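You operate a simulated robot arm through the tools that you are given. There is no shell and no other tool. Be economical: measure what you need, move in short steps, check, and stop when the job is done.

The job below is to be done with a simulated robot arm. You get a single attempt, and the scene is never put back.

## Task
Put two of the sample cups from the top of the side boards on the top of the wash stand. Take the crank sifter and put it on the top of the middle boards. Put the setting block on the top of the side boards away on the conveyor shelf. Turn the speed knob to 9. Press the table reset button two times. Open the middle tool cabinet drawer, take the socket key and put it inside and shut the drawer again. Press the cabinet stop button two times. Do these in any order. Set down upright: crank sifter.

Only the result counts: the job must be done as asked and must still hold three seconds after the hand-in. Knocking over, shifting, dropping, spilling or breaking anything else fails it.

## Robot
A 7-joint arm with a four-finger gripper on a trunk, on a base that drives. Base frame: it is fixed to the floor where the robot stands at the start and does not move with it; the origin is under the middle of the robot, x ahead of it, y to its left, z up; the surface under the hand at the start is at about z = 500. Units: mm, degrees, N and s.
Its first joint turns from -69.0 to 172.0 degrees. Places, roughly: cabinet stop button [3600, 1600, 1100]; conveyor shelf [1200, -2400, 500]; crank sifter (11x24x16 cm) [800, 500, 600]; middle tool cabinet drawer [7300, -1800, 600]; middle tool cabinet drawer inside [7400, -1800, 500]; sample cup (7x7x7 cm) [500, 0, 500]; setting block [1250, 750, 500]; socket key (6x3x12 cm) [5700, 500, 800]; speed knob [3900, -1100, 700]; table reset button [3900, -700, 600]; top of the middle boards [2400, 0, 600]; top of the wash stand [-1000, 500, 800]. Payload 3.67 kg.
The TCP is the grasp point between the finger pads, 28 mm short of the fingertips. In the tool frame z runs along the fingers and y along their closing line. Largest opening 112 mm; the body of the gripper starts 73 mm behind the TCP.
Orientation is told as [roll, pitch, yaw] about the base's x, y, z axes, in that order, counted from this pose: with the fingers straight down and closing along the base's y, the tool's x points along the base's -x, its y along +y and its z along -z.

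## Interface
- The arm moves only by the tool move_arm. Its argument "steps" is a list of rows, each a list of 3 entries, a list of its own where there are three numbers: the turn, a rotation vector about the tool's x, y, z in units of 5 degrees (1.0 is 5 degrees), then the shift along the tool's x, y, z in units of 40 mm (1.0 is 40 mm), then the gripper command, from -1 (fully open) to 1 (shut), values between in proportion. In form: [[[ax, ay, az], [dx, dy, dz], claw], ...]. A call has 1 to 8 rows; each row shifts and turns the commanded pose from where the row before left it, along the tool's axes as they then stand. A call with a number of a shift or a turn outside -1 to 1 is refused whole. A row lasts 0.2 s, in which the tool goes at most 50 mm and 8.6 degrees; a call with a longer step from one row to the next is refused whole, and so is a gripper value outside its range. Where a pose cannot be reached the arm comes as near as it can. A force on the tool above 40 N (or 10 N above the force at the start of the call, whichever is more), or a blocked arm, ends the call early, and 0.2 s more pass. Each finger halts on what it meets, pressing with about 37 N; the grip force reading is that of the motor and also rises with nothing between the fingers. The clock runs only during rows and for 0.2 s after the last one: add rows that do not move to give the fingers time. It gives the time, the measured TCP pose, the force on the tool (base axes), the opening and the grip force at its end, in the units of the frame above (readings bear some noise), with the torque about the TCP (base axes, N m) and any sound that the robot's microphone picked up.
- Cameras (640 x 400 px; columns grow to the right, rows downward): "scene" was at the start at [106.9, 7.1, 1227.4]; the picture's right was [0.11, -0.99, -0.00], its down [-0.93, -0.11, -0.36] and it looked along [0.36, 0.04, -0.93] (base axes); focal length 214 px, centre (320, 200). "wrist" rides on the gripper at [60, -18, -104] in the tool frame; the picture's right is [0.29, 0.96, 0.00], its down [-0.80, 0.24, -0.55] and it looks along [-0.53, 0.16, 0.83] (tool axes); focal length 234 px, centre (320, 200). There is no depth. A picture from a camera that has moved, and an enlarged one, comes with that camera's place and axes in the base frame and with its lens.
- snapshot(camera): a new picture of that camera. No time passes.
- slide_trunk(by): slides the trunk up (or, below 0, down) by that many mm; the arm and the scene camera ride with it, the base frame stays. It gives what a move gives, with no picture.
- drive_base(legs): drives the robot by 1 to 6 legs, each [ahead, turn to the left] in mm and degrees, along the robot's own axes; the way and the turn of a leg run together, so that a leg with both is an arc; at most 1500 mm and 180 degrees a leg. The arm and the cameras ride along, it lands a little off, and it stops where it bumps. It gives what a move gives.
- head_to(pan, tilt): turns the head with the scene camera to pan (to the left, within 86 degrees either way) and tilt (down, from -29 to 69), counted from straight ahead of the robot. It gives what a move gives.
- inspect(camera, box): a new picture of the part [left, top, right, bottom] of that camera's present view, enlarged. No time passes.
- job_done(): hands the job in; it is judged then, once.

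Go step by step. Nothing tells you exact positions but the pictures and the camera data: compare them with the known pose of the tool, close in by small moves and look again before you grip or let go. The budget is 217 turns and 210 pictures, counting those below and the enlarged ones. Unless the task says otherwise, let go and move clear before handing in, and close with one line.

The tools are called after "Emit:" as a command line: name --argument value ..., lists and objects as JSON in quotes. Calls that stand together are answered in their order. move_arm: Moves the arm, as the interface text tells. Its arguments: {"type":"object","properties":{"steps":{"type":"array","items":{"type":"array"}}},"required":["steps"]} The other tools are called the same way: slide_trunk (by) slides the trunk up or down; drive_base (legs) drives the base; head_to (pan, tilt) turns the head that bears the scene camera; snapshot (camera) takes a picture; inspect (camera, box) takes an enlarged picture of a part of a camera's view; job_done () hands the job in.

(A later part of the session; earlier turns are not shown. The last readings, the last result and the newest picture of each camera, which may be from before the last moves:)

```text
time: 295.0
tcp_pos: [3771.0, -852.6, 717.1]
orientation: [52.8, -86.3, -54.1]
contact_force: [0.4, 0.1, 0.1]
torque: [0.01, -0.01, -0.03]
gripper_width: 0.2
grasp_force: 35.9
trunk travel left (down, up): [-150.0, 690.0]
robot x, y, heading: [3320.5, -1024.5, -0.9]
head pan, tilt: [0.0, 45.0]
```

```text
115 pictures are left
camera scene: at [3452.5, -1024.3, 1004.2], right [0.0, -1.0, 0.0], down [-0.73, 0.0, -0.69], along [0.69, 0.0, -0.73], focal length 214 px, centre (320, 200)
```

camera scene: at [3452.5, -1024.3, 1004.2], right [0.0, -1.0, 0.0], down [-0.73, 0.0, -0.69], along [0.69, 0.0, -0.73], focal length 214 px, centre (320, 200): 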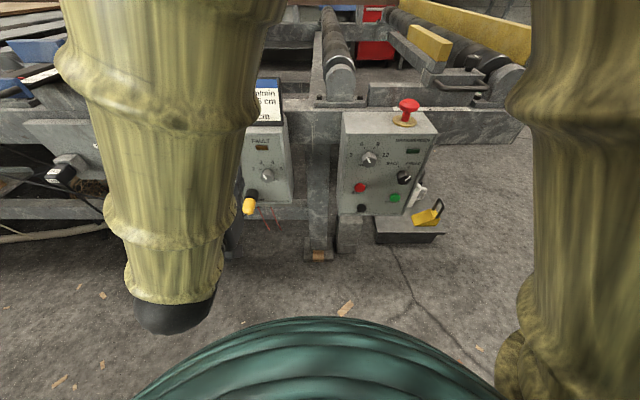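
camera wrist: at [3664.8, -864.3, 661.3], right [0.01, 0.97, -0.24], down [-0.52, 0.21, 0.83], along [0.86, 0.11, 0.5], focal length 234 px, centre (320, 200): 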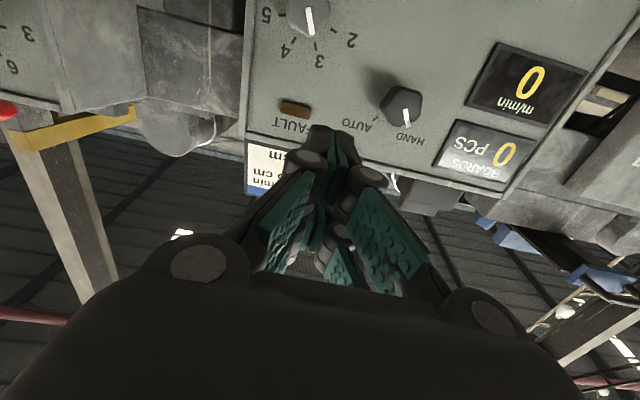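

Horizontal tool works. I'll move the closed fingertips in front of the blue button at about y -757, z 620.

Emit:
move_arm --steps '[[[0, 0, 0], [0.6, 0.6, 0], 1], [[0, 0, 0], [0.6, 0.6, 0], 1], [[0, 0, 0], [0.6, 0.6, 0], 1], [[0, 0, 0], [0.6, 0.6, 0], 1]]'

Emit:
snapshot --camera "wrist"

Emit:
snapshot --camera "scene"

```text
time: 295.6
tcp_pos: [3792.1, -827.2, 741.3]
orientation: [114.9, -82.3, -119.1]
contact_force: [-1.8, 1.0, 0.4]
torque: [0.0, 0.09, -0.07]
gripper_width: 0.0
grasp_force: 35.7
out of reach, approached as far as the arm can: row 3
trunk travel left (down, up): [-150.0, 690.0]
robot x, y, heading: [3322.1, -1025.8, -0.7]
head pan, tilt: [0.0, 45.0]
stopped in row 3: the arm was blocked; the commanded pose is now the measured one
```

```text
114 pictures are left
camera wrist: at [3692.9, -829.3, 675.4], right [0.09, 0.98, -0.17], down [-0.59, 0.19, 0.79], along [0.81, 0.03, 0.59], focal length 234 px, centre (320, 200)
```

wrist: 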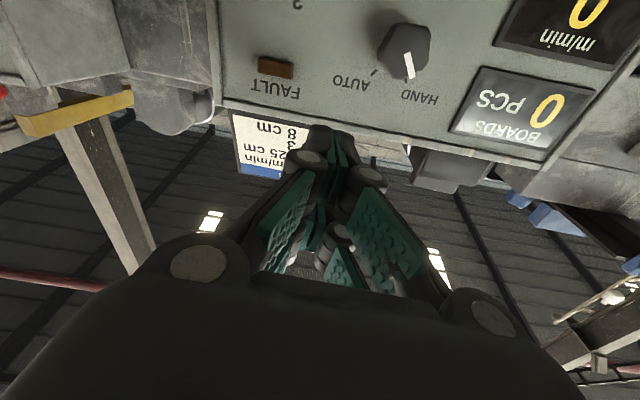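

```text
113 pictures are left
camera scene: at [3451.5, -1025.3, 1006.6], right [-0.01, -1.0, 0.0], down [-0.71, 0.01, -0.71], along [0.71, -0.01, -0.71], focal length 214 px, centre (320, 200)
```

scene: 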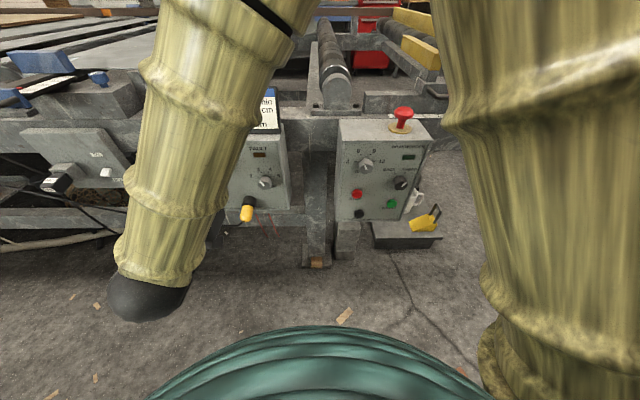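

Horizontal is not reachable this close. For the button I'll tilt the tool 45° down and press by moving along +x.

Emit:
move_arm --steps '[[[0, 1, 0], [0, 0, -0.4], 1], [[0, 1, 0], [0, 0, -0.4], 1], [[0, 1, 0], [0, 0, -0.2], 1], [[0, 1, 0], [0, 0, 0], 1], [[0, 1, 0], [0, 0, 0], 1], [[0, 1, 0], [0, 0, 0], 1], [[0, 1, 0], [0, 0, 0], 1], [[0, 1, 0], [0, 0, 0], 1]]'

Emit:
snapshot --camera "wrist"

```text
time: 297.4
tcp_pos: [3755.4, -824.0, 740.3]
orientation: [11.5, -52.5, -13.4]
contact_force: [-0.7, 0.4, -0.5]
torque: [-0.02, -0.01, 0.01]
gripper_width: 0.0
grasp_force: 35.7
trunk travel left (down, up): [-150.0, 690.0]
robot x, y, heading: [3324.1, -1026.2, -0.5]
head pan, tilt: [0.0, 45.0]
```

```text
112 pictures are left
camera wrist: at [3635.4, -834.6, 754.1], right [-0.1, 0.99, -0.11], down [0.05, 0.12, 0.99], along [0.99, 0.1, -0.06], focal length 234 px, centre (320, 200)
```

wrist: 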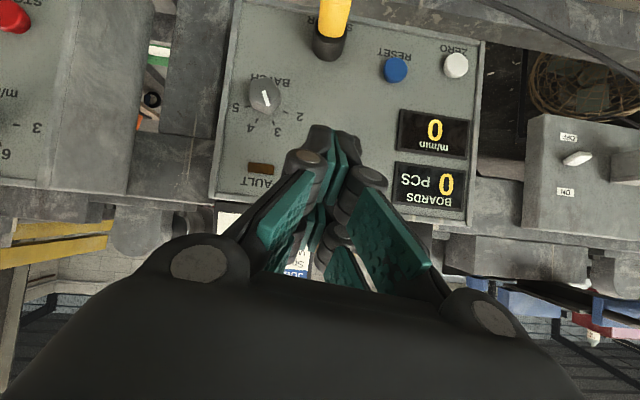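

RESET is readable on the blue button; triangulated at about (3915,-728,556). I'll bring the fingertip just in front of it.

Emit:
move_arm --steps '[[[0, 0, 0], [0.48, 0.405, 0.8], 1], [[0, 0, 0], [0.48, 0.405, 0.8], 1], [[0, 0, 0], [0.48, 0.405, 0.8], 1], [[0, 0, 0], [0.48, 0.405, 0.8], 1], [[0, 0, 0], [0.48, 0.405, 0.8], 1]]'

Emit:
snapshot --camera "wrist"

Emit:
snapshot --camera "scene"

```text
time: 298.6
tcp_pos: [3839.0, -731.8, 588.8]
orientation: [13.2, -52.2, -15.4]
contact_force: [0.8, -0.6, 0.3]
torque: [-0.03, -0.04, 0.05]
gripper_width: 0.0
grasp_force: 35.6
trunk travel left (down, up): [-150.0, 690.0]
robot x, y, heading: [3325.8, -1026.3, -0.6]
head pan, tilt: [0.0, 45.0]
```

```text
111 pictures are left
camera wrist: at [3719.1, -740.9, 601.5], right [-0.09, 0.99, -0.09], down [0.05, 0.1, 0.99], along [0.99, 0.08, -0.05], focal length 234 px, centre (320, 200)
```

wrist: 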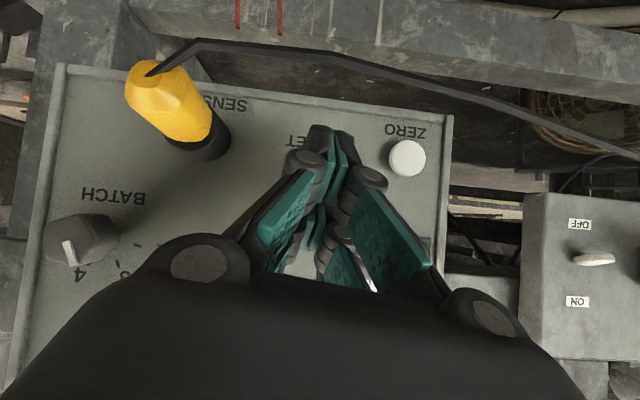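

```text
110 pictures are left
camera scene: at [3453.7, -1025.3, 1006.4], right [-0.01, -1.0, 0.0], down [-0.71, 0.01, -0.71], along [0.71, -0.01, -0.71], focal length 214 px, centre (320, 200)
```

scene: 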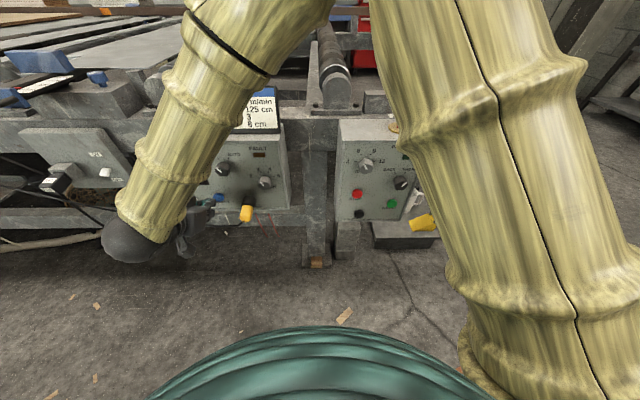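

Emit:
inspect --camera "scene" --box '[150, 140, 270, 250]'

```text
3.64 times, centred on (210, 195) of scene
camera zoom: at [3453.7, -1025.3, 1006.4], right [-0.01, -1.0, 0.0], down [-0.71, 0.01, -0.71], along [0.71, -0.01, -0.71], focal length 780 px, centre (720, 218)
```

zoom: 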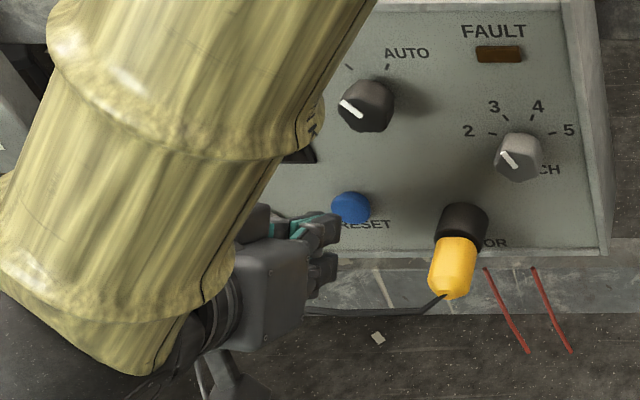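

Emit:
move_arm --steps '[[[0, 0, 0], [0.225, -0.12, 0.175], 1], [[0, 0, 0], [-0.37, 0.05, 0.5], 1], [[0, 0, 0], [0, 0, 0], 1]]'

Emit:
inspect --camera "scene" --box '[170, 160, 250, 230]'

```text
time: 299.4
tcp_pos: [3862.2, -735.6, 570.8]
orientation: [12.2, -52.3, -14.5]
contact_force: [-0.1, 0.4, 0.1]
torque: [-0.01, 0.0, -0.01]
gripper_width: 0.0
grasp_force: 35.8
trunk travel left (down, up): [-150.0, 690.0]
robot x, y, heading: [3321.6, -1025.0, -0.7]
head pan, tilt: [0.0, 45.0]
```

```text
5.71 times, centred on (210, 195) of scene
camera zoom: at [3453.9, -1025.4, 1006.2], right [-0.01, -1.0, 0.0], down [-0.71, 0.01, -0.71], along [0.71, -0.01, -0.71], focal length 1226 px, centre (949, 229)
```

zoom: 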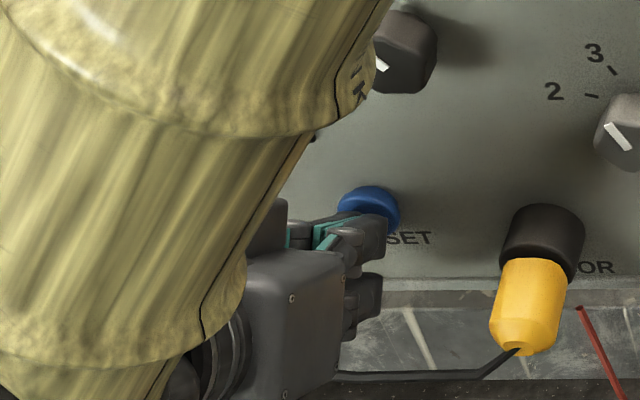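

Emit:
move_arm --steps '[[[0, 0, 0], [-0.059, 0.008, 0.079], 1], [[0, 0, 0], [-0.059, 0.008, 0.079], 1], [[0, 0, 0], [-0.059, 0.008, 0.079], 1]]'

Emit:
move_arm --steps '[[[0, 0, 0], [-0.059, 0.008, 0.079], 1], [[0, 0, 0], [0, 0, 0], 1]]'

```text
time: 300.2
tcp_pos: [3871.3, -734.2, 571.2]
orientation: [12.2, -52.5, -14.3]
contact_force: [-21.6, -4.1, 8.6]
torque: [0.03, -0.41, -0.07]
gripper_width: 0.0
grasp_force: 35.0
trunk travel left (down, up): [-150.0, 690.0]
robot x, y, heading: [3322.5, -1023.5, -0.7]
head pan, tilt: [0.0, 45.0]
heard: click
```

```text
time: 300.6
tcp_pos: [3871.4, -733.3, 571.0]
orientation: [12.3, -52.2, -14.1]
contact_force: [-23.0, -3.1, 7.4]
torque: [0.01, -0.41, -0.04]
gripper_width: 0.0
grasp_force: 36.1
trunk travel left (down, up): [-150.0, 690.0]
robot x, y, heading: [3322.0, -1022.9, -0.7]
head pan, tilt: [0.0, 45.0]
stopped in row 1: the force on the tool passed its limit at 46 N (the readings are from after the stop); the commanded pose is now the measured one
```

One click heard. I'll retreat fully, then press a second time.

Emit:
move_arm --steps '[[[0, 0, 0], [0.22, -0.03, -0.3], 1], [[0, 0, 0], [0.07, -0.01, -0.1], 1], [[0, 0, 0], [0, 0, 0], 1]]'

Emit:
move_arm --steps '[[[0, 0, 0], [-0.1, 0.013, 0.135], 1], [[0, 0, 0], [-0.08, 0.01, 0.107], 1], [[0, 0, 0], [-0.059, 0.008, 0.079], 1], [[0, 0, 0], [-0.04, 0.005, 0.053], 1]]'

```text
time: 301.4
tcp_pos: [3855.7, -735.4, 568.6]
orientation: [12.5, -51.6, -14.8]
contact_force: [-0.7, -0.3, 0.4]
torque: [0.03, 0.01, 0.0]
gripper_width: 0.1
grasp_force: 35.1
trunk travel left (down, up): [-150.0, 690.0]
robot x, y, heading: [3321.6, -1022.5, -0.6]
head pan, tilt: [0.0, 45.0]
```

```text
time: 302.4
tcp_pos: [3871.5, -734.3, 575.0]
orientation: [12.6, -52.2, -14.5]
contact_force: [-36.3, -3.8, -3.5]
torque: [0.14, -0.08, -0.02]
gripper_width: 6.0
grasp_force: 36.2
trunk travel left (down, up): [-150.0, 690.0]
robot x, y, heading: [3321.7, -1028.5, -0.5]
head pan, tilt: [0.0, 45.0]
heard: click
```

Second click heard, so the reset is done. I'll retreat, rise, and bring the trunk back up before relocating for the knob.

Emit:
move_arm --steps '[[[0, 0, 0], [0.59, -0.08, -0.79], 1], [[0, 0, 0], [0.59, -0.08, -0.79], 1], [[0, 0, 0], [-0.79, 0.14, -0.59], 1], [[0, 0, 0], [-0.79, 0.14, -0.59], 1], [[0, 0, 0], [-0.79, 0.14, -0.59], 1]]'

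Emit:
slide_trunk --by 250

Emit:
move_arm --steps '[[[0, 1, 0], [0, 0, 0], 1], [[0, 1, 0], [0, 0, 0], 1], [[0, 1, 0], [0, 0, 0], 1], [[0, 1, 0], [0, 0, 0], 1], [[0, 1, 0], [0.5, 0, 0], 1], [[0, 1, 0], [0.5, 0, 0], 1], [[0, 1, 0], [0.5, 0, 0], -1], [[0, 1, 0], [0.5, 0, 0], -1]]'

Emit:
snapshot --camera "scene"

```text
time: 303.6
tcp_pos: [3791.4, -729.8, 690.0]
orientation: [11.9, -52.4, -13.7]
contact_force: [-0.8, -0.6, -0.2]
torque: [-0.01, -0.07, -0.04]
gripper_width: 0.2
grasp_force: 35.9
trunk travel left (down, up): [-150.0, 690.0]
robot x, y, heading: [3322.8, -1026.1, -0.8]
head pan, tilt: [0.0, 45.0]
```

```text
time: 306.2
tcp_pos: [3793.0, -732.0, 940.1]
orientation: [11.9, -52.3, -13.9]
contact_force: [1.0, -0.1, 0.2]
torque: [0.01, -0.03, 0.0]
gripper_width: 0.0
grasp_force: 35.8
trunk travel left (down, up): [-400.0, 440.0]
robot x, y, heading: [3320.2, -1022.2, -0.7]
head pan, tilt: [0.0, 45.0]
```

```text
time: 308.0
tcp_pos: [3721.6, -721.6, 906.1]
orientation: [7.5, -12.8, -6.0]
contact_force: [0.1, -0.6, -0.6]
torque: [-0.02, -0.01, 0.0]
gripper_width: 106.1
grasp_force: 0.1
trunk travel left (down, up): [-400.0, 440.0]
robot x, y, heading: [3320.7, -1022.2, -0.7]
head pan, tilt: [0.0, 45.0]
```

```text
107 pictures are left
camera scene: at [3454.1, -1025.4, 1256.2], right [-0.01, -1.0, 0.0], down [-0.71, 0.01, -0.71], along [0.71, -0.01, -0.71], focal length 214 px, centre (320, 200)
```

scene: 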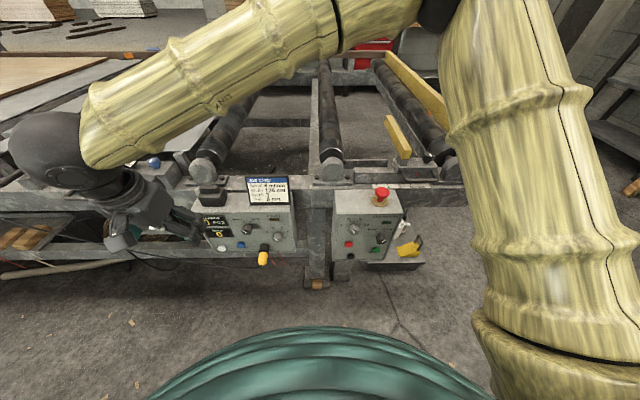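

Emit:
move_arm --steps '[[[0.5, 0.85, -0.4], [0.3, 0, -0.9], -1], [[0.5, 0.85, -0.4], [0.3, 0, -0.9], -1], [[0.5, 0.85, -0.4], [0.3, 0, -0.9], -1]]'

Emit:
drive_base --legs '[[20, 0], [0, -90], [540, 0], [0, 90]]'

Emit:
head_to --pan 30 --tilt 40

Emit:
snapshot --camera "scene"

```text
time: 308.8
tcp_pos: [3668.7, -727.5, 1006.5]
orientation: [-1.0, -0.4, 0.9]
contact_force: [0.4, 1.6, 0.6]
torque: [-0.01, 0.01, -0.01]
gripper_width: 112.0
grasp_force: 0.1
trunk travel left (down, up): [-400.0, 440.0]
robot x, y, heading: [3319.5, -1024.3, -0.4]
head pan, tilt: [0.0, 45.0]
```

```text
time: 319.9
tcp_pos: [3686.9, -1266.0, 1005.1]
orientation: [-0.8, -0.4, 1.0]
contact_force: [0.3, 0.7, -1.0]
torque: [-0.03, 0.01, -0.01]
gripper_width: 112.0
grasp_force: 0.1
trunk travel left (down, up): [-400.0, 440.0]
robot x, y, heading: [3337.8, -1564.8, -0.2]
head pan, tilt: [0.0, 45.0]
```

```text
time: 320.9
tcp_pos: [3686.4, -1265.0, 1006.3]
orientation: [-0.8, -0.5, 1.0]
contact_force: [0.7, 0.3, -0.2]
torque: [-0.05, -0.01, 0.0]
gripper_width: 111.8
grasp_force: 0.0
trunk travel left (down, up): [-400.0, 440.0]
robot x, y, heading: [3342.9, -1562.4, -0.3]
head pan, tilt: [30.0, 40.0]
```

```text
106 pictures are left
camera scene: at [3466.1, -1522.0, 1263.5], right [0.49, -0.87, 0.0], down [-0.56, -0.32, -0.77], along [0.67, 0.38, -0.64], focal length 214 px, centre (320, 200)
```

scene: 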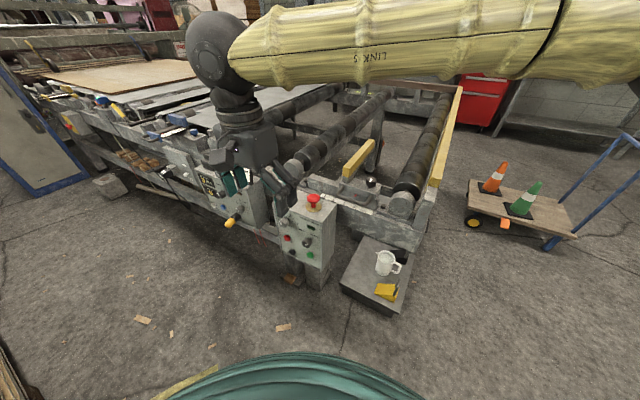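

Emit:
drive_base --legs '[[-130, 0]]'

Emit:
move_arm --steps '[[[0, 0, 0], [-0.6, 0.4, 0], -1], [[0, -1, 0], [-0.6, 0.4, 0], -1], [[0, -1, 0], [-0.6, 0.4, 0], -1], [[0, -1, 0], [-0.6, 0.4, 0], -1], [[0, -1, 0], [-0.6, 0.4, 0.2], -1], [[0, -1, 0], [-0.5, 0.4, 0.4], -1], [[0, -1, 0], [-0.4, 0.4, 0.5], -1], [[0, -1, 0], [-0.3, 0.35, 0.5], -1]]'

Emit:
move_arm --steps '[[[0, -1, 0], [0, 0, 0], -1], [[0, -1, 0], [0, 0, 0], -1], [[0, -1, 0], [0, 0, 0], -1], [[0, -1, 0], [0, 0, 0], -1], [[0, -1, 0], [0, 0, 0], -1], [[0, -1, 0], [0, 0, 0], -1], [[0, -1, 0], [0, 0, 0], -1], [[0, -1, 0], [0, 0, 0], -1]]'

Emit:
snapshot --camera "wrist"

```text
time: 322.1
tcp_pos: [3553.6, -1265.5, 1006.5]
orientation: [-0.8, -0.5, 1.0]
contact_force: [-0.1, -0.2, -0.2]
torque: [-0.01, -0.03, -0.03]
gripper_width: 112.1
grasp_force: 0.1
trunk travel left (down, up): [-400.0, 440.0]
robot x, y, heading: [3204.5, -1564.8, -0.3]
head pan, tilt: [30.0, 40.0]
```

```text
time: 323.9
tcp_pos: [3741.3, -1136.7, 981.3]
orientation: [-1.0, -35.6, 1.4]
contact_force: [0.6, 1.0, -0.4]
torque: [0.01, 0.05, -0.03]
gripper_width: 112.3
grasp_force: 0.0
trunk travel left (down, up): [-400.0, 440.0]
robot x, y, heading: [3208.3, -1561.8, -0.5]
head pan, tilt: [30.0, 40.0]
```

```text
time: 325.9
tcp_pos: [3778.6, -1168.5, 1029.3]
orientation: [13.6, -75.1, -15.7]
contact_force: [0.1, -0.7, 0.4]
torque: [0.03, 0.03, 0.01]
gripper_width: 112.1
grasp_force: 0.0
trunk travel left (down, up): [-400.0, 440.0]
robot x, y, heading: [3211.7, -1563.0, -0.5]
head pan, tilt: [30.0, 40.0]
stopped in row 8: the arm was blocked; the commanded pose is now the measured one
```

```text
105 pictures are left
camera wrist: at [3661.8, -1179.4, 996.2], right [-0.03, 0.97, -0.22], down [-0.33, 0.2, 0.92], along [0.94, 0.1, 0.32], focal length 234 px, centre (320, 200)
```

wrist: 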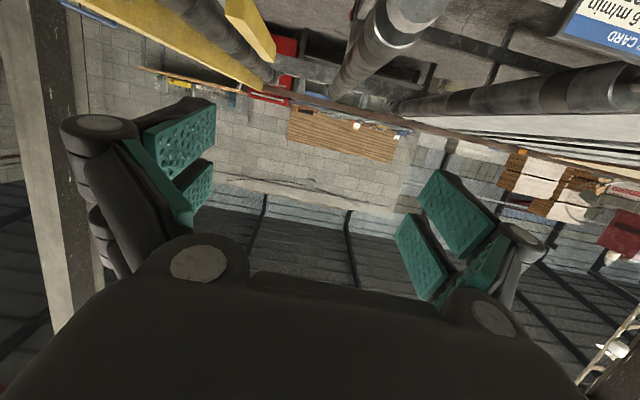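

The wrist hits a limit here. I'll back the base 100 mm and lower the trunk fully, so the forearm comes in flatter.

Emit:
drive_base --legs '[[-120, 0]]'

Emit:
slide_trunk --by -395

Emit:
move_arm --steps '[[[0, 0, 0], [-1, 0, 0], -1], [[0, 0, 0], [-1, 0, 0], -1], [[0, -0.5, 0], [0, 0, 0.5], -1], [[0, -0.5, 0], [0, 0, 0.5], -1], [[0, -0.5, 0], [0, 0, 0.5], -1], [[0, -0.5, 0], [0, 0, 0.5], -1]]'

Emit:
snapshot --camera "wrist"

Emit:
snapshot --camera "scene"

```text
time: 327.2
tcp_pos: [3655.0, -1166.5, 1028.7]
orientation: [13.8, -75.4, -15.7]
contact_force: [-0.1, 0.8, 0.3]
torque: [-0.07, -0.03, -0.02]
gripper_width: 112.1
grasp_force: 0.0
trunk travel left (down, up): [-400.0, 440.0]
robot x, y, heading: [3085.1, -1563.8, -0.4]
head pan, tilt: [30.0, 40.0]
```

```text
time: 331.0
tcp_pos: [3654.7, -1167.4, 635.4]
orientation: [13.7, -75.2, -15.9]
contact_force: [-0.2, -0.2, 0.7]
torque: [-0.01, -0.01, -0.04]
gripper_width: 111.8
grasp_force: 0.2
trunk travel left (down, up): [-5.0, 835.0]
robot x, y, heading: [3089.0, -1563.6, -0.5]
head pan, tilt: [30.0, 40.0]
```

```text
time: 332.6
tcp_pos: [3771.8, -1203.5, 732.5]
orientation: [57.7, -82.2, -61.6]
contact_force: [0.3, 0.6, 0.5]
torque: [-0.02, -0.05, -0.02]
gripper_width: 112.0
grasp_force: 0.0
trunk travel left (down, up): [-5.0, 835.0]
robot x, y, heading: [3088.3, -1564.3, -0.3]
head pan, tilt: [30.0, 40.0]
stopped in row 6: the arm was blocked; the commanded pose is now the measured one
```

```text
104 pictures are left
camera wrist: at [3664.1, -1206.6, 678.9], right [0.05, 0.98, -0.18], down [-0.48, 0.18, 0.86], along [0.87, 0.04, 0.48], focal length 234 px, centre (320, 200)
```

wrist: 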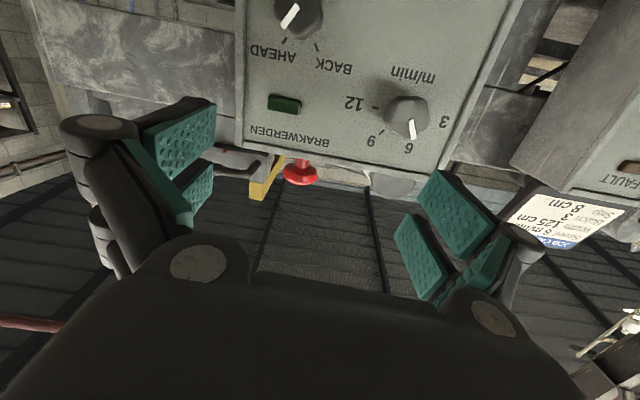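

```text
103 pictures are left
camera scene: at [3211.8, -1520.2, 868.5], right [0.49, -0.87, 0.0], down [-0.56, -0.32, -0.77], along [0.67, 0.38, -0.64], focal length 214 px, centre (320, 200)
```

scene: 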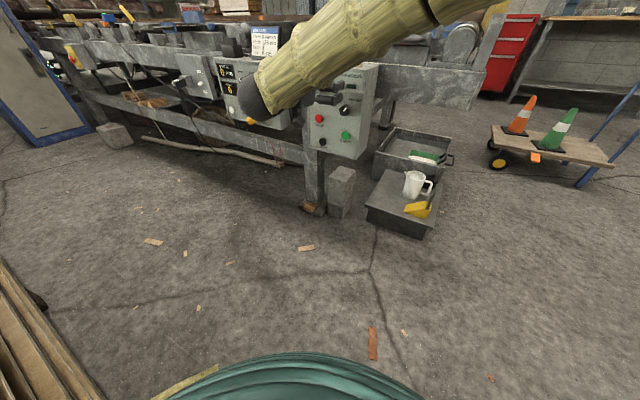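

In this frontal view the knob's pointer is at 6 (11 o'clock), and 9 is 60° clockwise. I'll align the gripper in front of the knob at about (3870,-1143,698).

Emit:
move_arm --steps '[[[-0.2, 0, 0], [0.3, 0.49, 0], -0.25], [[-0.2, 0, 0], [0.3, 0.49, 0], -0.25], [[-0.2, -0.1, 0], [0.3, 0.49, 0.2], -0.25], [[-0.2, -0.1, 0], [0, 0, 0.3], -0.25], [[0, -0.1, 0], [0, 0, 0.3], -0.25]]'

Emit:
snapshot --camera "wrist"

```text
time: 334.0
tcp_pos: [3847.2, -1202.4, 760.7]
orientation: [79.6, -77.5, -83.3]
contact_force: [0.5, -0.1, 0.1]
torque: [0.01, 0.02, -0.03]
gripper_width: 69.9
grasp_force: 0.1
trunk travel left (down, up): [-5.0, 835.0]
robot x, y, heading: [3085.1, -1566.9, -0.6]
head pan, tilt: [30.0, 40.0]
stopped in row 5: the arm was blocked; the commanded pose is now the measured one
```

```text
102 pictures are left
camera wrist: at [3740.8, -1199.6, 703.4], right [0.06, 1.0, -0.08], down [-0.52, 0.1, 0.85], along [0.85, -0.01, 0.52], focal length 234 px, centre (320, 200)
```

wrist: 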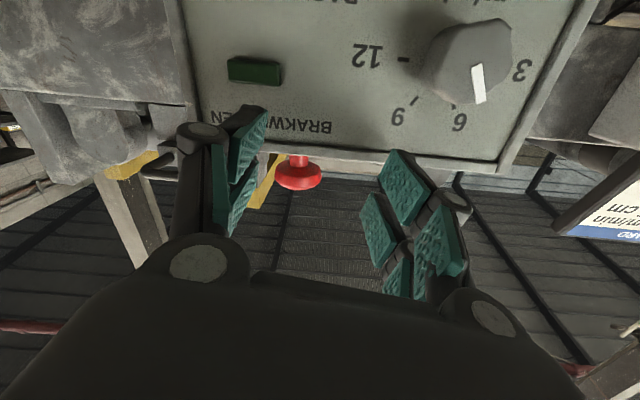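

The arm prefers targets ahead or to its right for a forward-pointing tool. I'll retreat, raise the trunk and go back to the earlier stance at (3340,-1000).

Emit:
move_arm --steps '[[[0, 0, 0], [0, 0, -1], -0.25], [[0, 0, 0], [0, 0, -1], -0.25], [[0, 0, 0], [0, 0, -1], -0.25], [[0, 0, 0], [0, 0, -1], -0.25], [[0, 0.5, 0], [0, 0, -1], -0.25]]'

Emit:
slide_trunk --by 395

Emit:
drive_base --legs '[[255, 0], [0, 90], [560, 0], [0, -90]]'

Emit:
head_to --pan 0 --tilt 45

Emit:
snapshot --camera "scene"

```text
time: 335.2
tcp_pos: [3646.3, -1191.3, 772.5]
orientation: [69.7, -76.7, -73.1]
contact_force: [0.6, -0.4, -0.5]
torque: [-0.03, -0.01, 0.05]
gripper_width: 70.0
grasp_force: 0.1
trunk travel left (down, up): [-5.0, 835.0]
robot x, y, heading: [3084.6, -1563.3, -0.2]
head pan, tilt: [30.0, 40.0]
```

```text
time: 339.0
tcp_pos: [3647.0, -1191.2, 1168.0]
orientation: [69.7, -76.5, -73.1]
contact_force: [-0.2, 0.3, 0.8]
torque: [0.0, 0.01, 0.02]
gripper_width: 69.7
grasp_force: 0.0
trunk travel left (down, up): [-400.0, 440.0]
robot x, y, heading: [3084.9, -1564.5, -0.7]
head pan, tilt: [30.0, 40.0]
```

```text
time: 351.3
tcp_pos: [3915.9, -651.2, 1166.3]
orientation: [69.8, -76.6, -74.8]
contact_force: [-0.1, -0.4, -0.6]
torque: [-0.03, -0.01, 0.0]
gripper_width: 69.8
grasp_force: 0.1
trunk travel left (down, up): [-400.0, 440.0]
robot x, y, heading: [3348.5, -1006.8, -2.0]
head pan, tilt: [30.0, 40.0]
```

```text
time: 352.3
tcp_pos: [3915.8, -652.4, 1169.3]
orientation: [69.8, -76.6, -75.1]
contact_force: [-0.6, -0.8, 0.4]
torque: [-0.01, 0.0, 0.03]
gripper_width: 70.1
grasp_force: 0.1
trunk travel left (down, up): [-400.0, 440.0]
robot x, y, heading: [3348.6, -1010.3, -2.2]
head pan, tilt: [0.0, 45.0]
```

```text
101 pictures are left
camera scene: at [3478.5, -1011.6, 1256.3], right [-0.03, -1.0, 0.0], down [-0.71, 0.02, -0.71], along [0.71, -0.02, -0.71], focal length 214 px, centre (320, 200)
```

scene: 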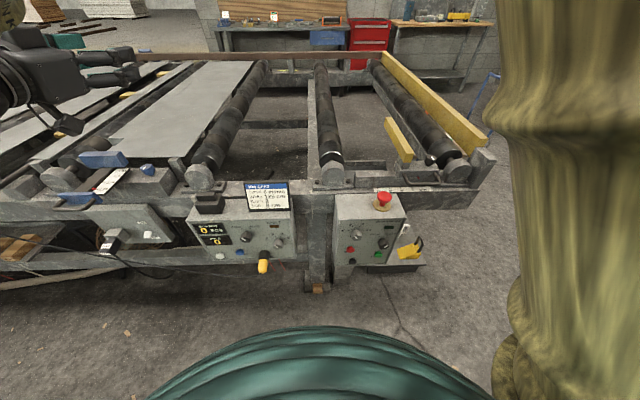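

Emit:
move_arm --steps '[[[0, 0, 0], [0, -1, -0.5], -0.25], [[0, 0, 0], [0, -1, -0.5], -0.25], [[0, 0, 0], [0, -1, -0.5], -0.25], [[0, 0, 0], [0, -1, -0.5], -0.25], [[0, 0, 0], [0, -1, -0.5], -0.25], [[0, 0, 0], [0, -1, -0.5], -0.25], [[0, 0, 0], [0, -1, -0.2], -0.25], [[0, 0, 0], [0, -1, -0.2], -0.25]]'

Emit:
move_arm --steps '[[[0, 0, 0], [0, -1, 0], -0.25], [[0, 0, 0], [0, -1, 0], -0.25], [[0, 0, 0], [0, -1, 0], -0.25], [[0, 0, 0], [0, -1, 0], -0.25]]'

Emit:
snapshot --camera "scene"

Emit:
snapshot --camera "wrist"

```text
time: 354.1
tcp_pos: [3756.4, -938.7, 1112.2]
orientation: [68.4, -76.5, -73.9]
contact_force: [0.5, 1.5, -0.4]
torque: [-0.02, -0.02, -0.01]
gripper_width: 70.1
grasp_force: 0.0
out of reach, approached as far as the arm can: row 8
trunk travel left (down, up): [-400.0, 440.0]
robot x, y, heading: [3344.1, -1008.1, -1.9]
head pan, tilt: [0.0, 45.0]
```

```text
time: 355.1
tcp_pos: [3785.7, -976.8, 1146.2]
orientation: [69.6, -76.6, -74.8]
contact_force: [0.1, -0.2, 0.0]
torque: [0.02, 0.03, 0.05]
gripper_width: 69.8
grasp_force: 0.0
out of reach, approached as far as the arm can: row 1, 2, 3, 4
trunk travel left (down, up): [-400.0, 440.0]
robot x, y, heading: [3345.3, -1006.4, -1.9]
head pan, tilt: [0.0, 45.0]
```

```text
100 pictures are left
camera scene: at [3478.6, -1013.0, 1256.2], right [-0.04, -1.0, 0.0], down [-0.71, 0.03, -0.71], along [0.71, -0.02, -0.71], focal length 214 px, centre (320, 200)
```

scene: 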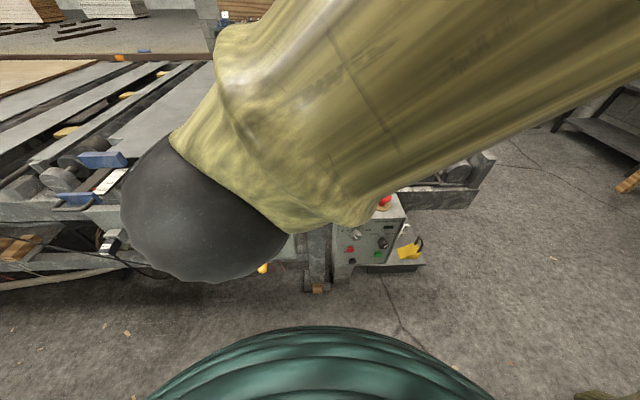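

```text
99 pictures are left
camera wrist: at [3678.7, -971.3, 1093.9], right [0.07, 0.99, -0.07], down [-0.48, 0.1, 0.87], along [0.87, -0.03, 0.48], focal length 234 px, centre (320, 200)
```

wrist: 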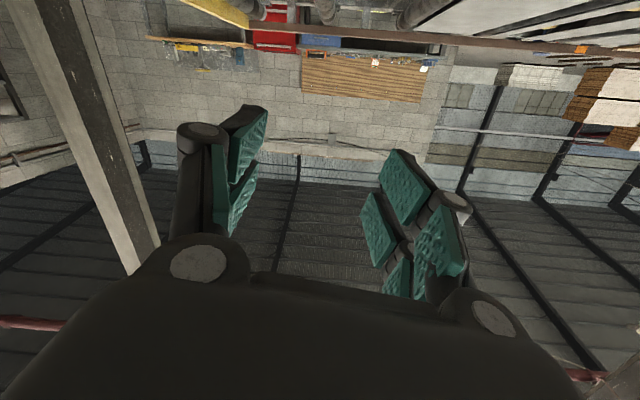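

Too folded here. I'll move the arm back toward the left and relocate the base to (3345,-1308), so the knob sits about (525,+170) ahead — a geometry that worked before.

Emit:
move_arm --steps '[[[0, 0, 0], [0, 1, 0], -0.25], [[0, 0, 0], [0, 1, 0], -0.25], [[0, 0, 0], [0, 1, 0], -0.25], [[0, 0, 0], [0, 1, 0], -0.25], [[0, 0, 0], [0, 1, 0], -0.25], [[0, 0, 0], [0, 1, 0], -0.25]]'

Emit:
drive_base --legs '[[10, 0], [0, -88], [300, 0], [0, 90]]'

Emit:
snapshot --camera "wrist"

Emit:
snapshot --camera "scene"

```text
time: 356.5
tcp_pos: [3808.5, -738.4, 1197.7]
orientation: [69.7, -76.7, -74.6]
contact_force: [0.1, 0.3, 0.9]
torque: [0.03, -0.01, -0.03]
gripper_width: 69.8
grasp_force: 0.0
trunk travel left (down, up): [-400.0, 440.0]
robot x, y, heading: [3349.1, -1006.9, -1.9]
head pan, tilt: [0.0, 45.0]
```

```text
time: 366.4
tcp_pos: [3806.3, -1019.5, 1199.7]
orientation: [69.8, -76.6, -72.2]
contact_force: [-0.5, -0.1, 0.5]
torque: [-0.04, 0.01, 0.0]
gripper_width: 70.2
grasp_force: 0.1
trunk travel left (down, up): [-400.0, 440.0]
robot x, y, heading: [3352.7, -1308.2, 0.7]
head pan, tilt: [0.0, 45.0]
```

```text
98 pictures are left
camera wrist: at [3698.5, -1020.3, 1145.8], right [0.03, 1.0, -0.07], down [-0.48, 0.08, 0.87], along [0.87, 0.01, 0.48], focal length 234 px, centre (320, 200)
```

wrist: 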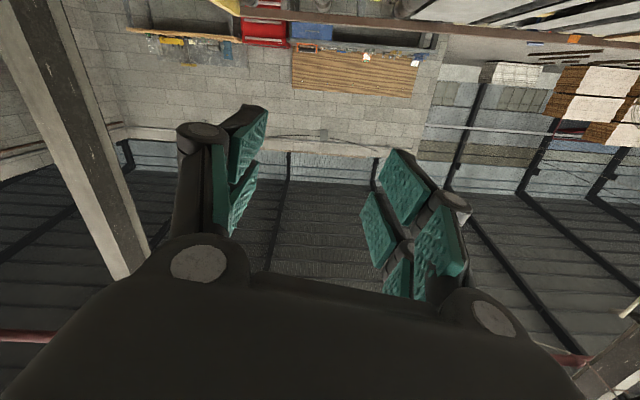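

```text
97 pictures are left
camera scene: at [3489.2, -1306.7, 1256.2], right [0.01, -1.0, 0.0], down [-0.71, -0.01, -0.71], along [0.71, 0.01, -0.71], focal length 214 px, centre (320, 200)
```

scene: 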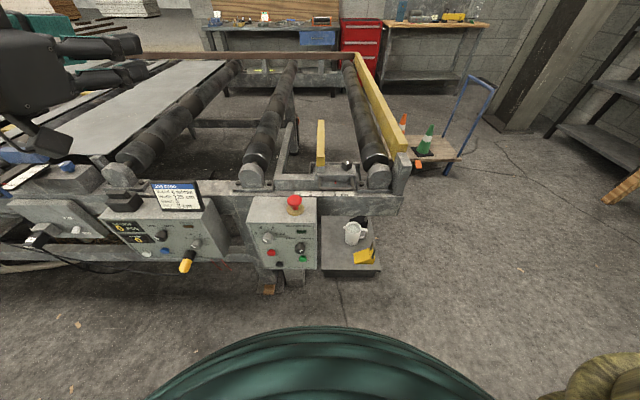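

Emit:
slide_trunk --by -390

Emit:
move_arm --steps '[[[0, 0, 0], [0.3, -0.8, -0.3], -0.25], [[0, 0, 0], [0.5, -0.8, 0], -0.25], [[0, 0, 0], [0.5, -0.8, 0], -0.25], [[0, 0, 0], [0.7, -0.3, 0], -0.25]]'

Emit:
snapshot --camera "wrist"

```text
time: 370.2
tcp_pos: [3808.3, -1019.7, 809.1]
orientation: [69.8, -76.6, -72.3]
contact_force: [0.0, 0.0, -1.1]
torque: [-0.05, -0.03, 0.0]
gripper_width: 69.9
grasp_force: 0.1
trunk travel left (down, up): [-10.0, 830.0]
robot x, y, heading: [3356.9, -1309.2, 0.6]
head pan, tilt: [0.0, 45.0]
```

```text
time: 371.2
tcp_pos: [3782.4, -1107.5, 708.6]
orientation: [69.8, -76.7, -72.3]
contact_force: [0.3, 0.5, 0.0]
torque: [-0.01, 0.04, 0.02]
gripper_width: 70.1
grasp_force: 0.0
trunk travel left (down, up): [-10.0, 830.0]
robot x, y, heading: [3356.3, -1308.1, 0.6]
head pan, tilt: [0.0, 45.0]
```

```text
96 pictures are left
camera wrist: at [3675.3, -1108.6, 654.8], right [0.03, 1.0, -0.07], down [-0.48, 0.08, 0.87], along [0.87, 0.01, 0.48], focal length 234 px, centre (320, 200)
```

wrist: 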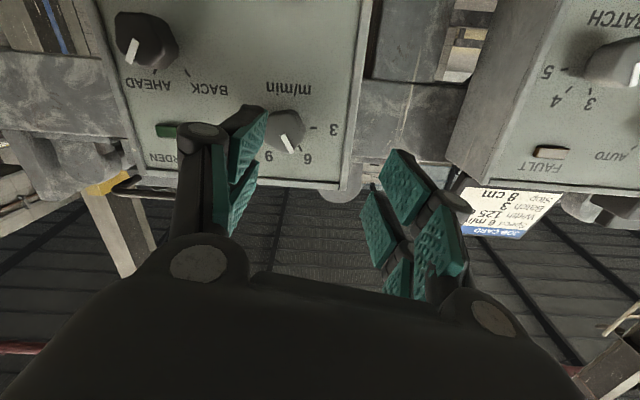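

This geometry works. The knob is at about (3870,-1140,699); I'll centre on it at a stand-off and recheck.

Emit:
move_arm --steps '[[[0, 0, 0], [0, -0.81, 0], -0.25], [[-0.3, -0.4, 0], [0, 0, 0.3], -0.25], [[-0.3, -0.4, 0], [0, 0, 0.3], -0.25]]'

Emit:
snapshot --camera "wrist"

Emit:
inspect --camera "scene" --box '[230, 80, 390, 200]'

```text
time: 372.0
tcp_pos: [3806.4, -1140.8, 699.5]
orientation: [90.0, -77.3, -89.8]
contact_force: [0.2, -0.3, 0.0]
torque: [0.0, 0.02, 0.0]
gripper_width: 70.1
grasp_force: 0.1
trunk travel left (down, up): [-10.0, 830.0]
robot x, y, heading: [3357.5, -1311.4, 0.7]
head pan, tilt: [0.0, 45.0]
```

```text
95 pictures are left
camera wrist: at [3702.7, -1144.6, 638.2], right [0.0, 1.0, -0.07], down [-0.55, 0.06, 0.83], along [0.83, 0.04, 0.55], focal length 234 px, centre (320, 200)
```

wrist: 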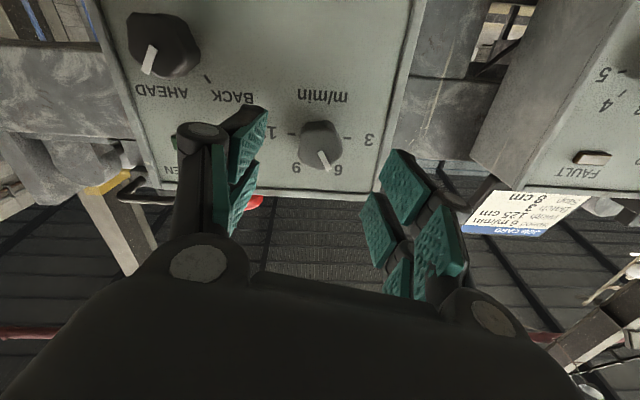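

```text
3.33 times, centred on (310, 140) of scene
camera zoom: at [3489.1, -1306.8, 866.3], right [0.01, -1.0, 0.0], down [-0.71, -0.01, -0.71], along [0.71, 0.01, -0.71], focal length 715 px, centre (353, 400)
```

zoom: 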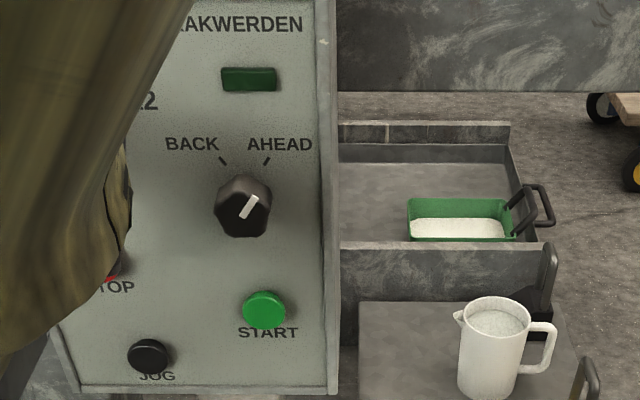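

Aligned and centred. I'll advance and grip the knob.

Emit:
move_arm --steps '[[[0, 0, 0], [0, 0.02, 0.4], -0.25], [[0, 0, 0], [0, 0, 0.4], -0.25], [[0, 0, 0], [0, 0, 0.3], -0.25], [[0, 0, 0], [0, 0, 0], -0.25]]'

Emit:
snapshot --camera "wrist"

```text
time: 373.0
tcp_pos: [3849.7, -1138.6, 701.0]
orientation: [90.0, -77.3, -89.7]
contact_force: [-0.1, -0.1, -0.9]
torque: [-0.03, 0.0, -0.01]
gripper_width: 69.8
grasp_force: 0.0
trunk travel left (down, up): [-10.0, 830.0]
robot x, y, heading: [3356.1, -1309.4, 0.7]
head pan, tilt: [0.0, 45.0]
```

```text
93 pictures are left
camera wrist: at [3746.7, -1142.9, 639.0], right [0.0, 1.0, -0.07], down [-0.55, 0.06, 0.83], along [0.83, 0.04, 0.55], focal length 234 px, centre (320, 200)
```

wrist: 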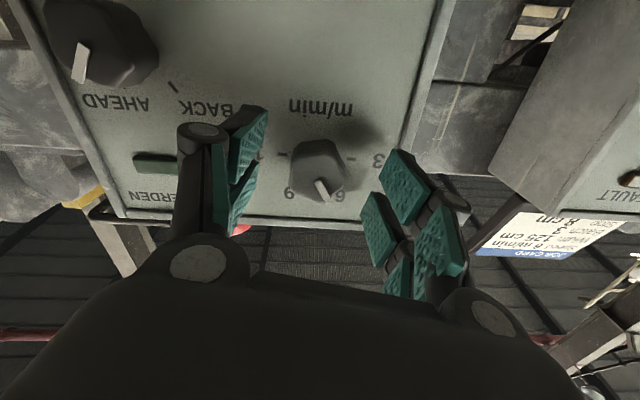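

Emit:
move_arm --steps '[[[0, 0, 0], [0.05, 0, 0.1], 0.1], [[0, 0, 0], [0, 0, 0], 1], [[0, 0, 0], [0, 0, 0], 1]]'

Emit:
snapshot --camera "wrist"

```text
time: 373.8
tcp_pos: [3854.7, -1139.8, 698.1]
orientation: [89.7, -77.3, -89.7]
contact_force: [-8.4, -19.1, -5.7]
torque: [0.0, -0.26, -0.75]
gripper_width: 32.2
grasp_force: 44.6
trunk travel left (down, up): [-10.0, 830.0]
robot x, y, heading: [3358.1, -1309.8, 0.8]
head pan, tilt: [0.0, 45.0]
```

```text
92 pictures are left
camera wrist: at [3750.5, -1144.0, 636.8], right [0.0, 1.0, -0.07], down [-0.55, 0.06, 0.83], along [0.83, 0.04, 0.55], focal length 234 px, centre (320, 200)
```

wrist: 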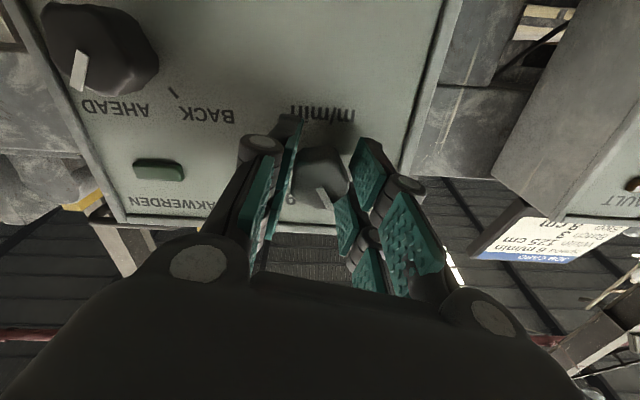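

Emit:
move_arm --steps '[[[0, 0, 0], [0, -0.06, 0], 1], [[0, 0, 0.6], [0, 0, 0], 1], [[0, 0, 0.6], [0, 0, 0], 1], [[0, 0, 0.6], [0, 0, 0], 1], [[0, 0, 0.6], [0, 0, 0], 1]]'

Emit:
snapshot --camera "wrist"

```text
time: 375.0
tcp_pos: [3853.0, -1139.4, 699.3]
orientation: [90.1, -65.3, -89.8]
contact_force: [7.5, 6.1, 11.7]
torque: [-0.05, 0.27, 0.41]
gripper_width: 32.1
grasp_force: 45.2
trunk travel left (down, up): [-10.0, 830.0]
robot x, y, heading: [3359.0, -1310.3, 0.6]
head pan, tilt: [0.0, 45.0]
```

```text
91 pictures are left
camera wrist: at [3750.6, -1131.0, 637.2], right [0.0, 0.99, 0.14], down [-0.55, -0.12, 0.82], along [0.83, -0.07, 0.55], focal length 234 px, centre (320, 200)
```

wrist: 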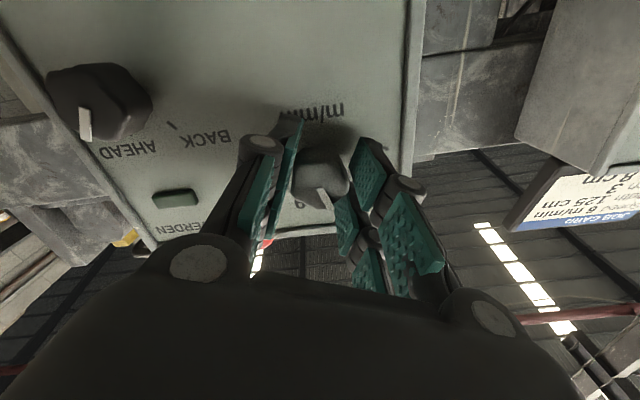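

Emit:
move_arm --steps '[[[0, 0, 0.75], [0, 0, 0], 1], [[0, 0, 0.75], [0, 0, 0], 1], [[0, 0, 0.75], [0, 0, 0], 1], [[0, 0, 0.75], [0, 0, 0], 1], [[0, 0, 0.75], [0, 0, 0], 1], [[0, 0, 0.75], [0, 0, 0], 1], [[0, 0, 0.75], [0, 0, 0], 1], [[0, 0, 0.75], [0, 0, 0], 1]]'

Emit:
snapshot --camera "wrist"

```text
time: 376.5
tcp_pos: [3854.5, -1139.3, 698.0]
orientation: [90.2, -40.8, -89.8]
contact_force: [0.5, 2.9, 5.6]
torque: [-0.01, 0.02, 0.45]
gripper_width: 32.5
grasp_force: 45.2
trunk travel left (down, up): [-10.0, 830.0]
robot x, y, heading: [3355.4, -1309.3, 0.7]
head pan, tilt: [0.0, 45.0]
stopped in row 7: the force on the tool passed its limit at 41 N (the readings are from after the stop); the commanded pose is now the measured one
```

```text
90 pictures are left
camera wrist: at [3750.6, -1105.7, 646.6], right [-0.01, 0.84, 0.54], down [-0.55, -0.45, 0.7], along [0.83, -0.29, 0.47], focal length 234 px, centre (320, 200)
```

wrist: 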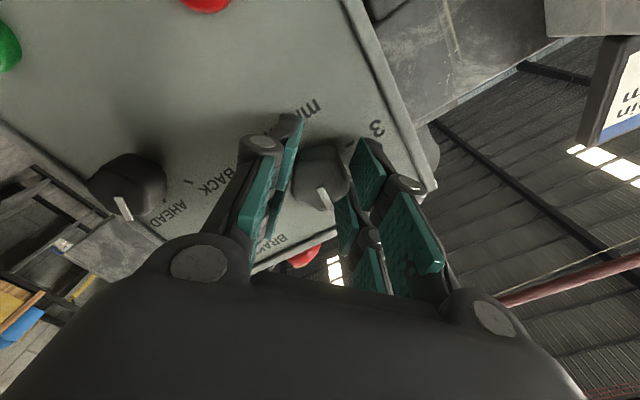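

Emit:
move_arm --steps '[[[0, 0, 0.8], [0, 0, 0], 1], [[0, 0, 0.8], [0, 0, 0], 1], [[0, 0, 0.8], [0, 0, 0], 1], [[0, 0, 0.8], [0, 0, 0], 1], [[0, 0, 0.8], [0, 0, 0], 1], [[0, 0, 0.7], [0, 0, 0], 1], [[0, 0, 0], [0, 0, 0], 1]]'

Emit:
snapshot --camera "wrist"

```text
time: 378.1
tcp_pos: [3854.1, -1139.8, 698.5]
orientation: [90.2, -17.3, -89.8]
contact_force: [6.1, 12.9, 19.7]
torque: [-0.04, -0.47, 0.6]
gripper_width: 32.4
grasp_force: 44.9
trunk travel left (down, up): [-10.0, 830.0]
robot x, y, heading: [3353.8, -1308.5, 0.7]
head pan, tilt: [0.0, 45.0]
```

```text
89 pictures are left
camera wrist: at [3750.4, -1087.1, 665.0], right [-0.01, 0.56, 0.83], down [-0.55, -0.69, 0.46], along [0.83, -0.45, 0.31], focal length 234 px, centre (320, 200)
```

wrist: 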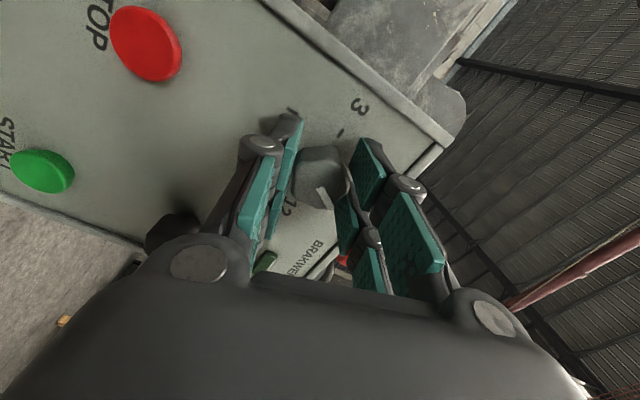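

Emit:
move_arm --steps '[[[0, 0, 0], [0, 0, 0], 0.1], [[0, 0, 0], [0, 0, 0], 0.1], [[0, 0, 0], [0, 0, -0.5], 0.1], [[0, 0, 0], [0, 0, -1], 0.1], [[0, 0, 0], [0, 0, -0.5], 0.1]]'

Emit:
snapshot --camera "wrist"

Emit:
inspect --camera "wrist" --box '[240, 80, 400, 200]'

```text
time: 379.3
tcp_pos: [3774.8, -1140.8, 698.0]
orientation: [90.0, -17.5, -89.7]
contact_force: [-0.4, 0.8, 0.7]
torque: [0.01, -0.01, 0.0]
gripper_width: 50.2
grasp_force: 0.0
trunk travel left (down, up): [-10.0, 830.0]
robot x, y, heading: [3357.6, -1307.5, 0.7]
head pan, tilt: [0.0, 45.0]
```

```text
88 pictures are left
camera wrist: at [3670.6, -1088.7, 664.2], right [0.0, 0.56, 0.83], down [-0.55, -0.69, 0.47], along [0.83, -0.46, 0.31], focal length 234 px, centre (320, 200)
```

wrist: 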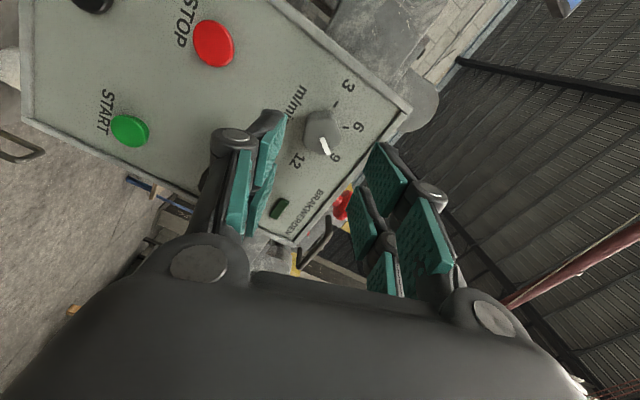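

```text
3.33 times, centred on (320, 140) of wrist
camera zoom: at [3670.6, -1088.7, 664.2], right [0.0, 0.56, 0.83], down [-0.55, -0.69, 0.47], along [0.83, -0.46, 0.31], focal length 781 px, centre (320, 400)
```

zoom: 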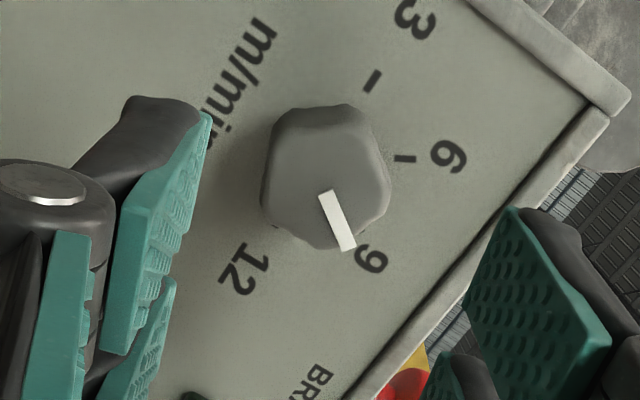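

Emit:
inspect --camera "wrist" --box '[290, 95, 360, 170]'

```text
5.33 times, centred on (325, 132) of wrist
camera zoom: at [3670.6, -1088.7, 664.2], right [0.0, 0.56, 0.83], down [-0.55, -0.69, 0.47], along [0.83, -0.46, 0.31], focal length 1249 px, centre (293, 560)
```

zoom: 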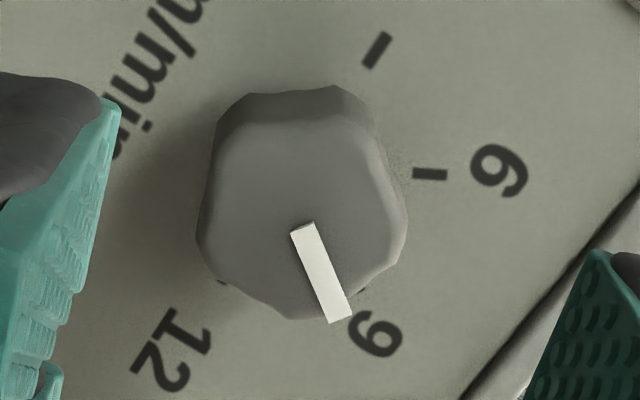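

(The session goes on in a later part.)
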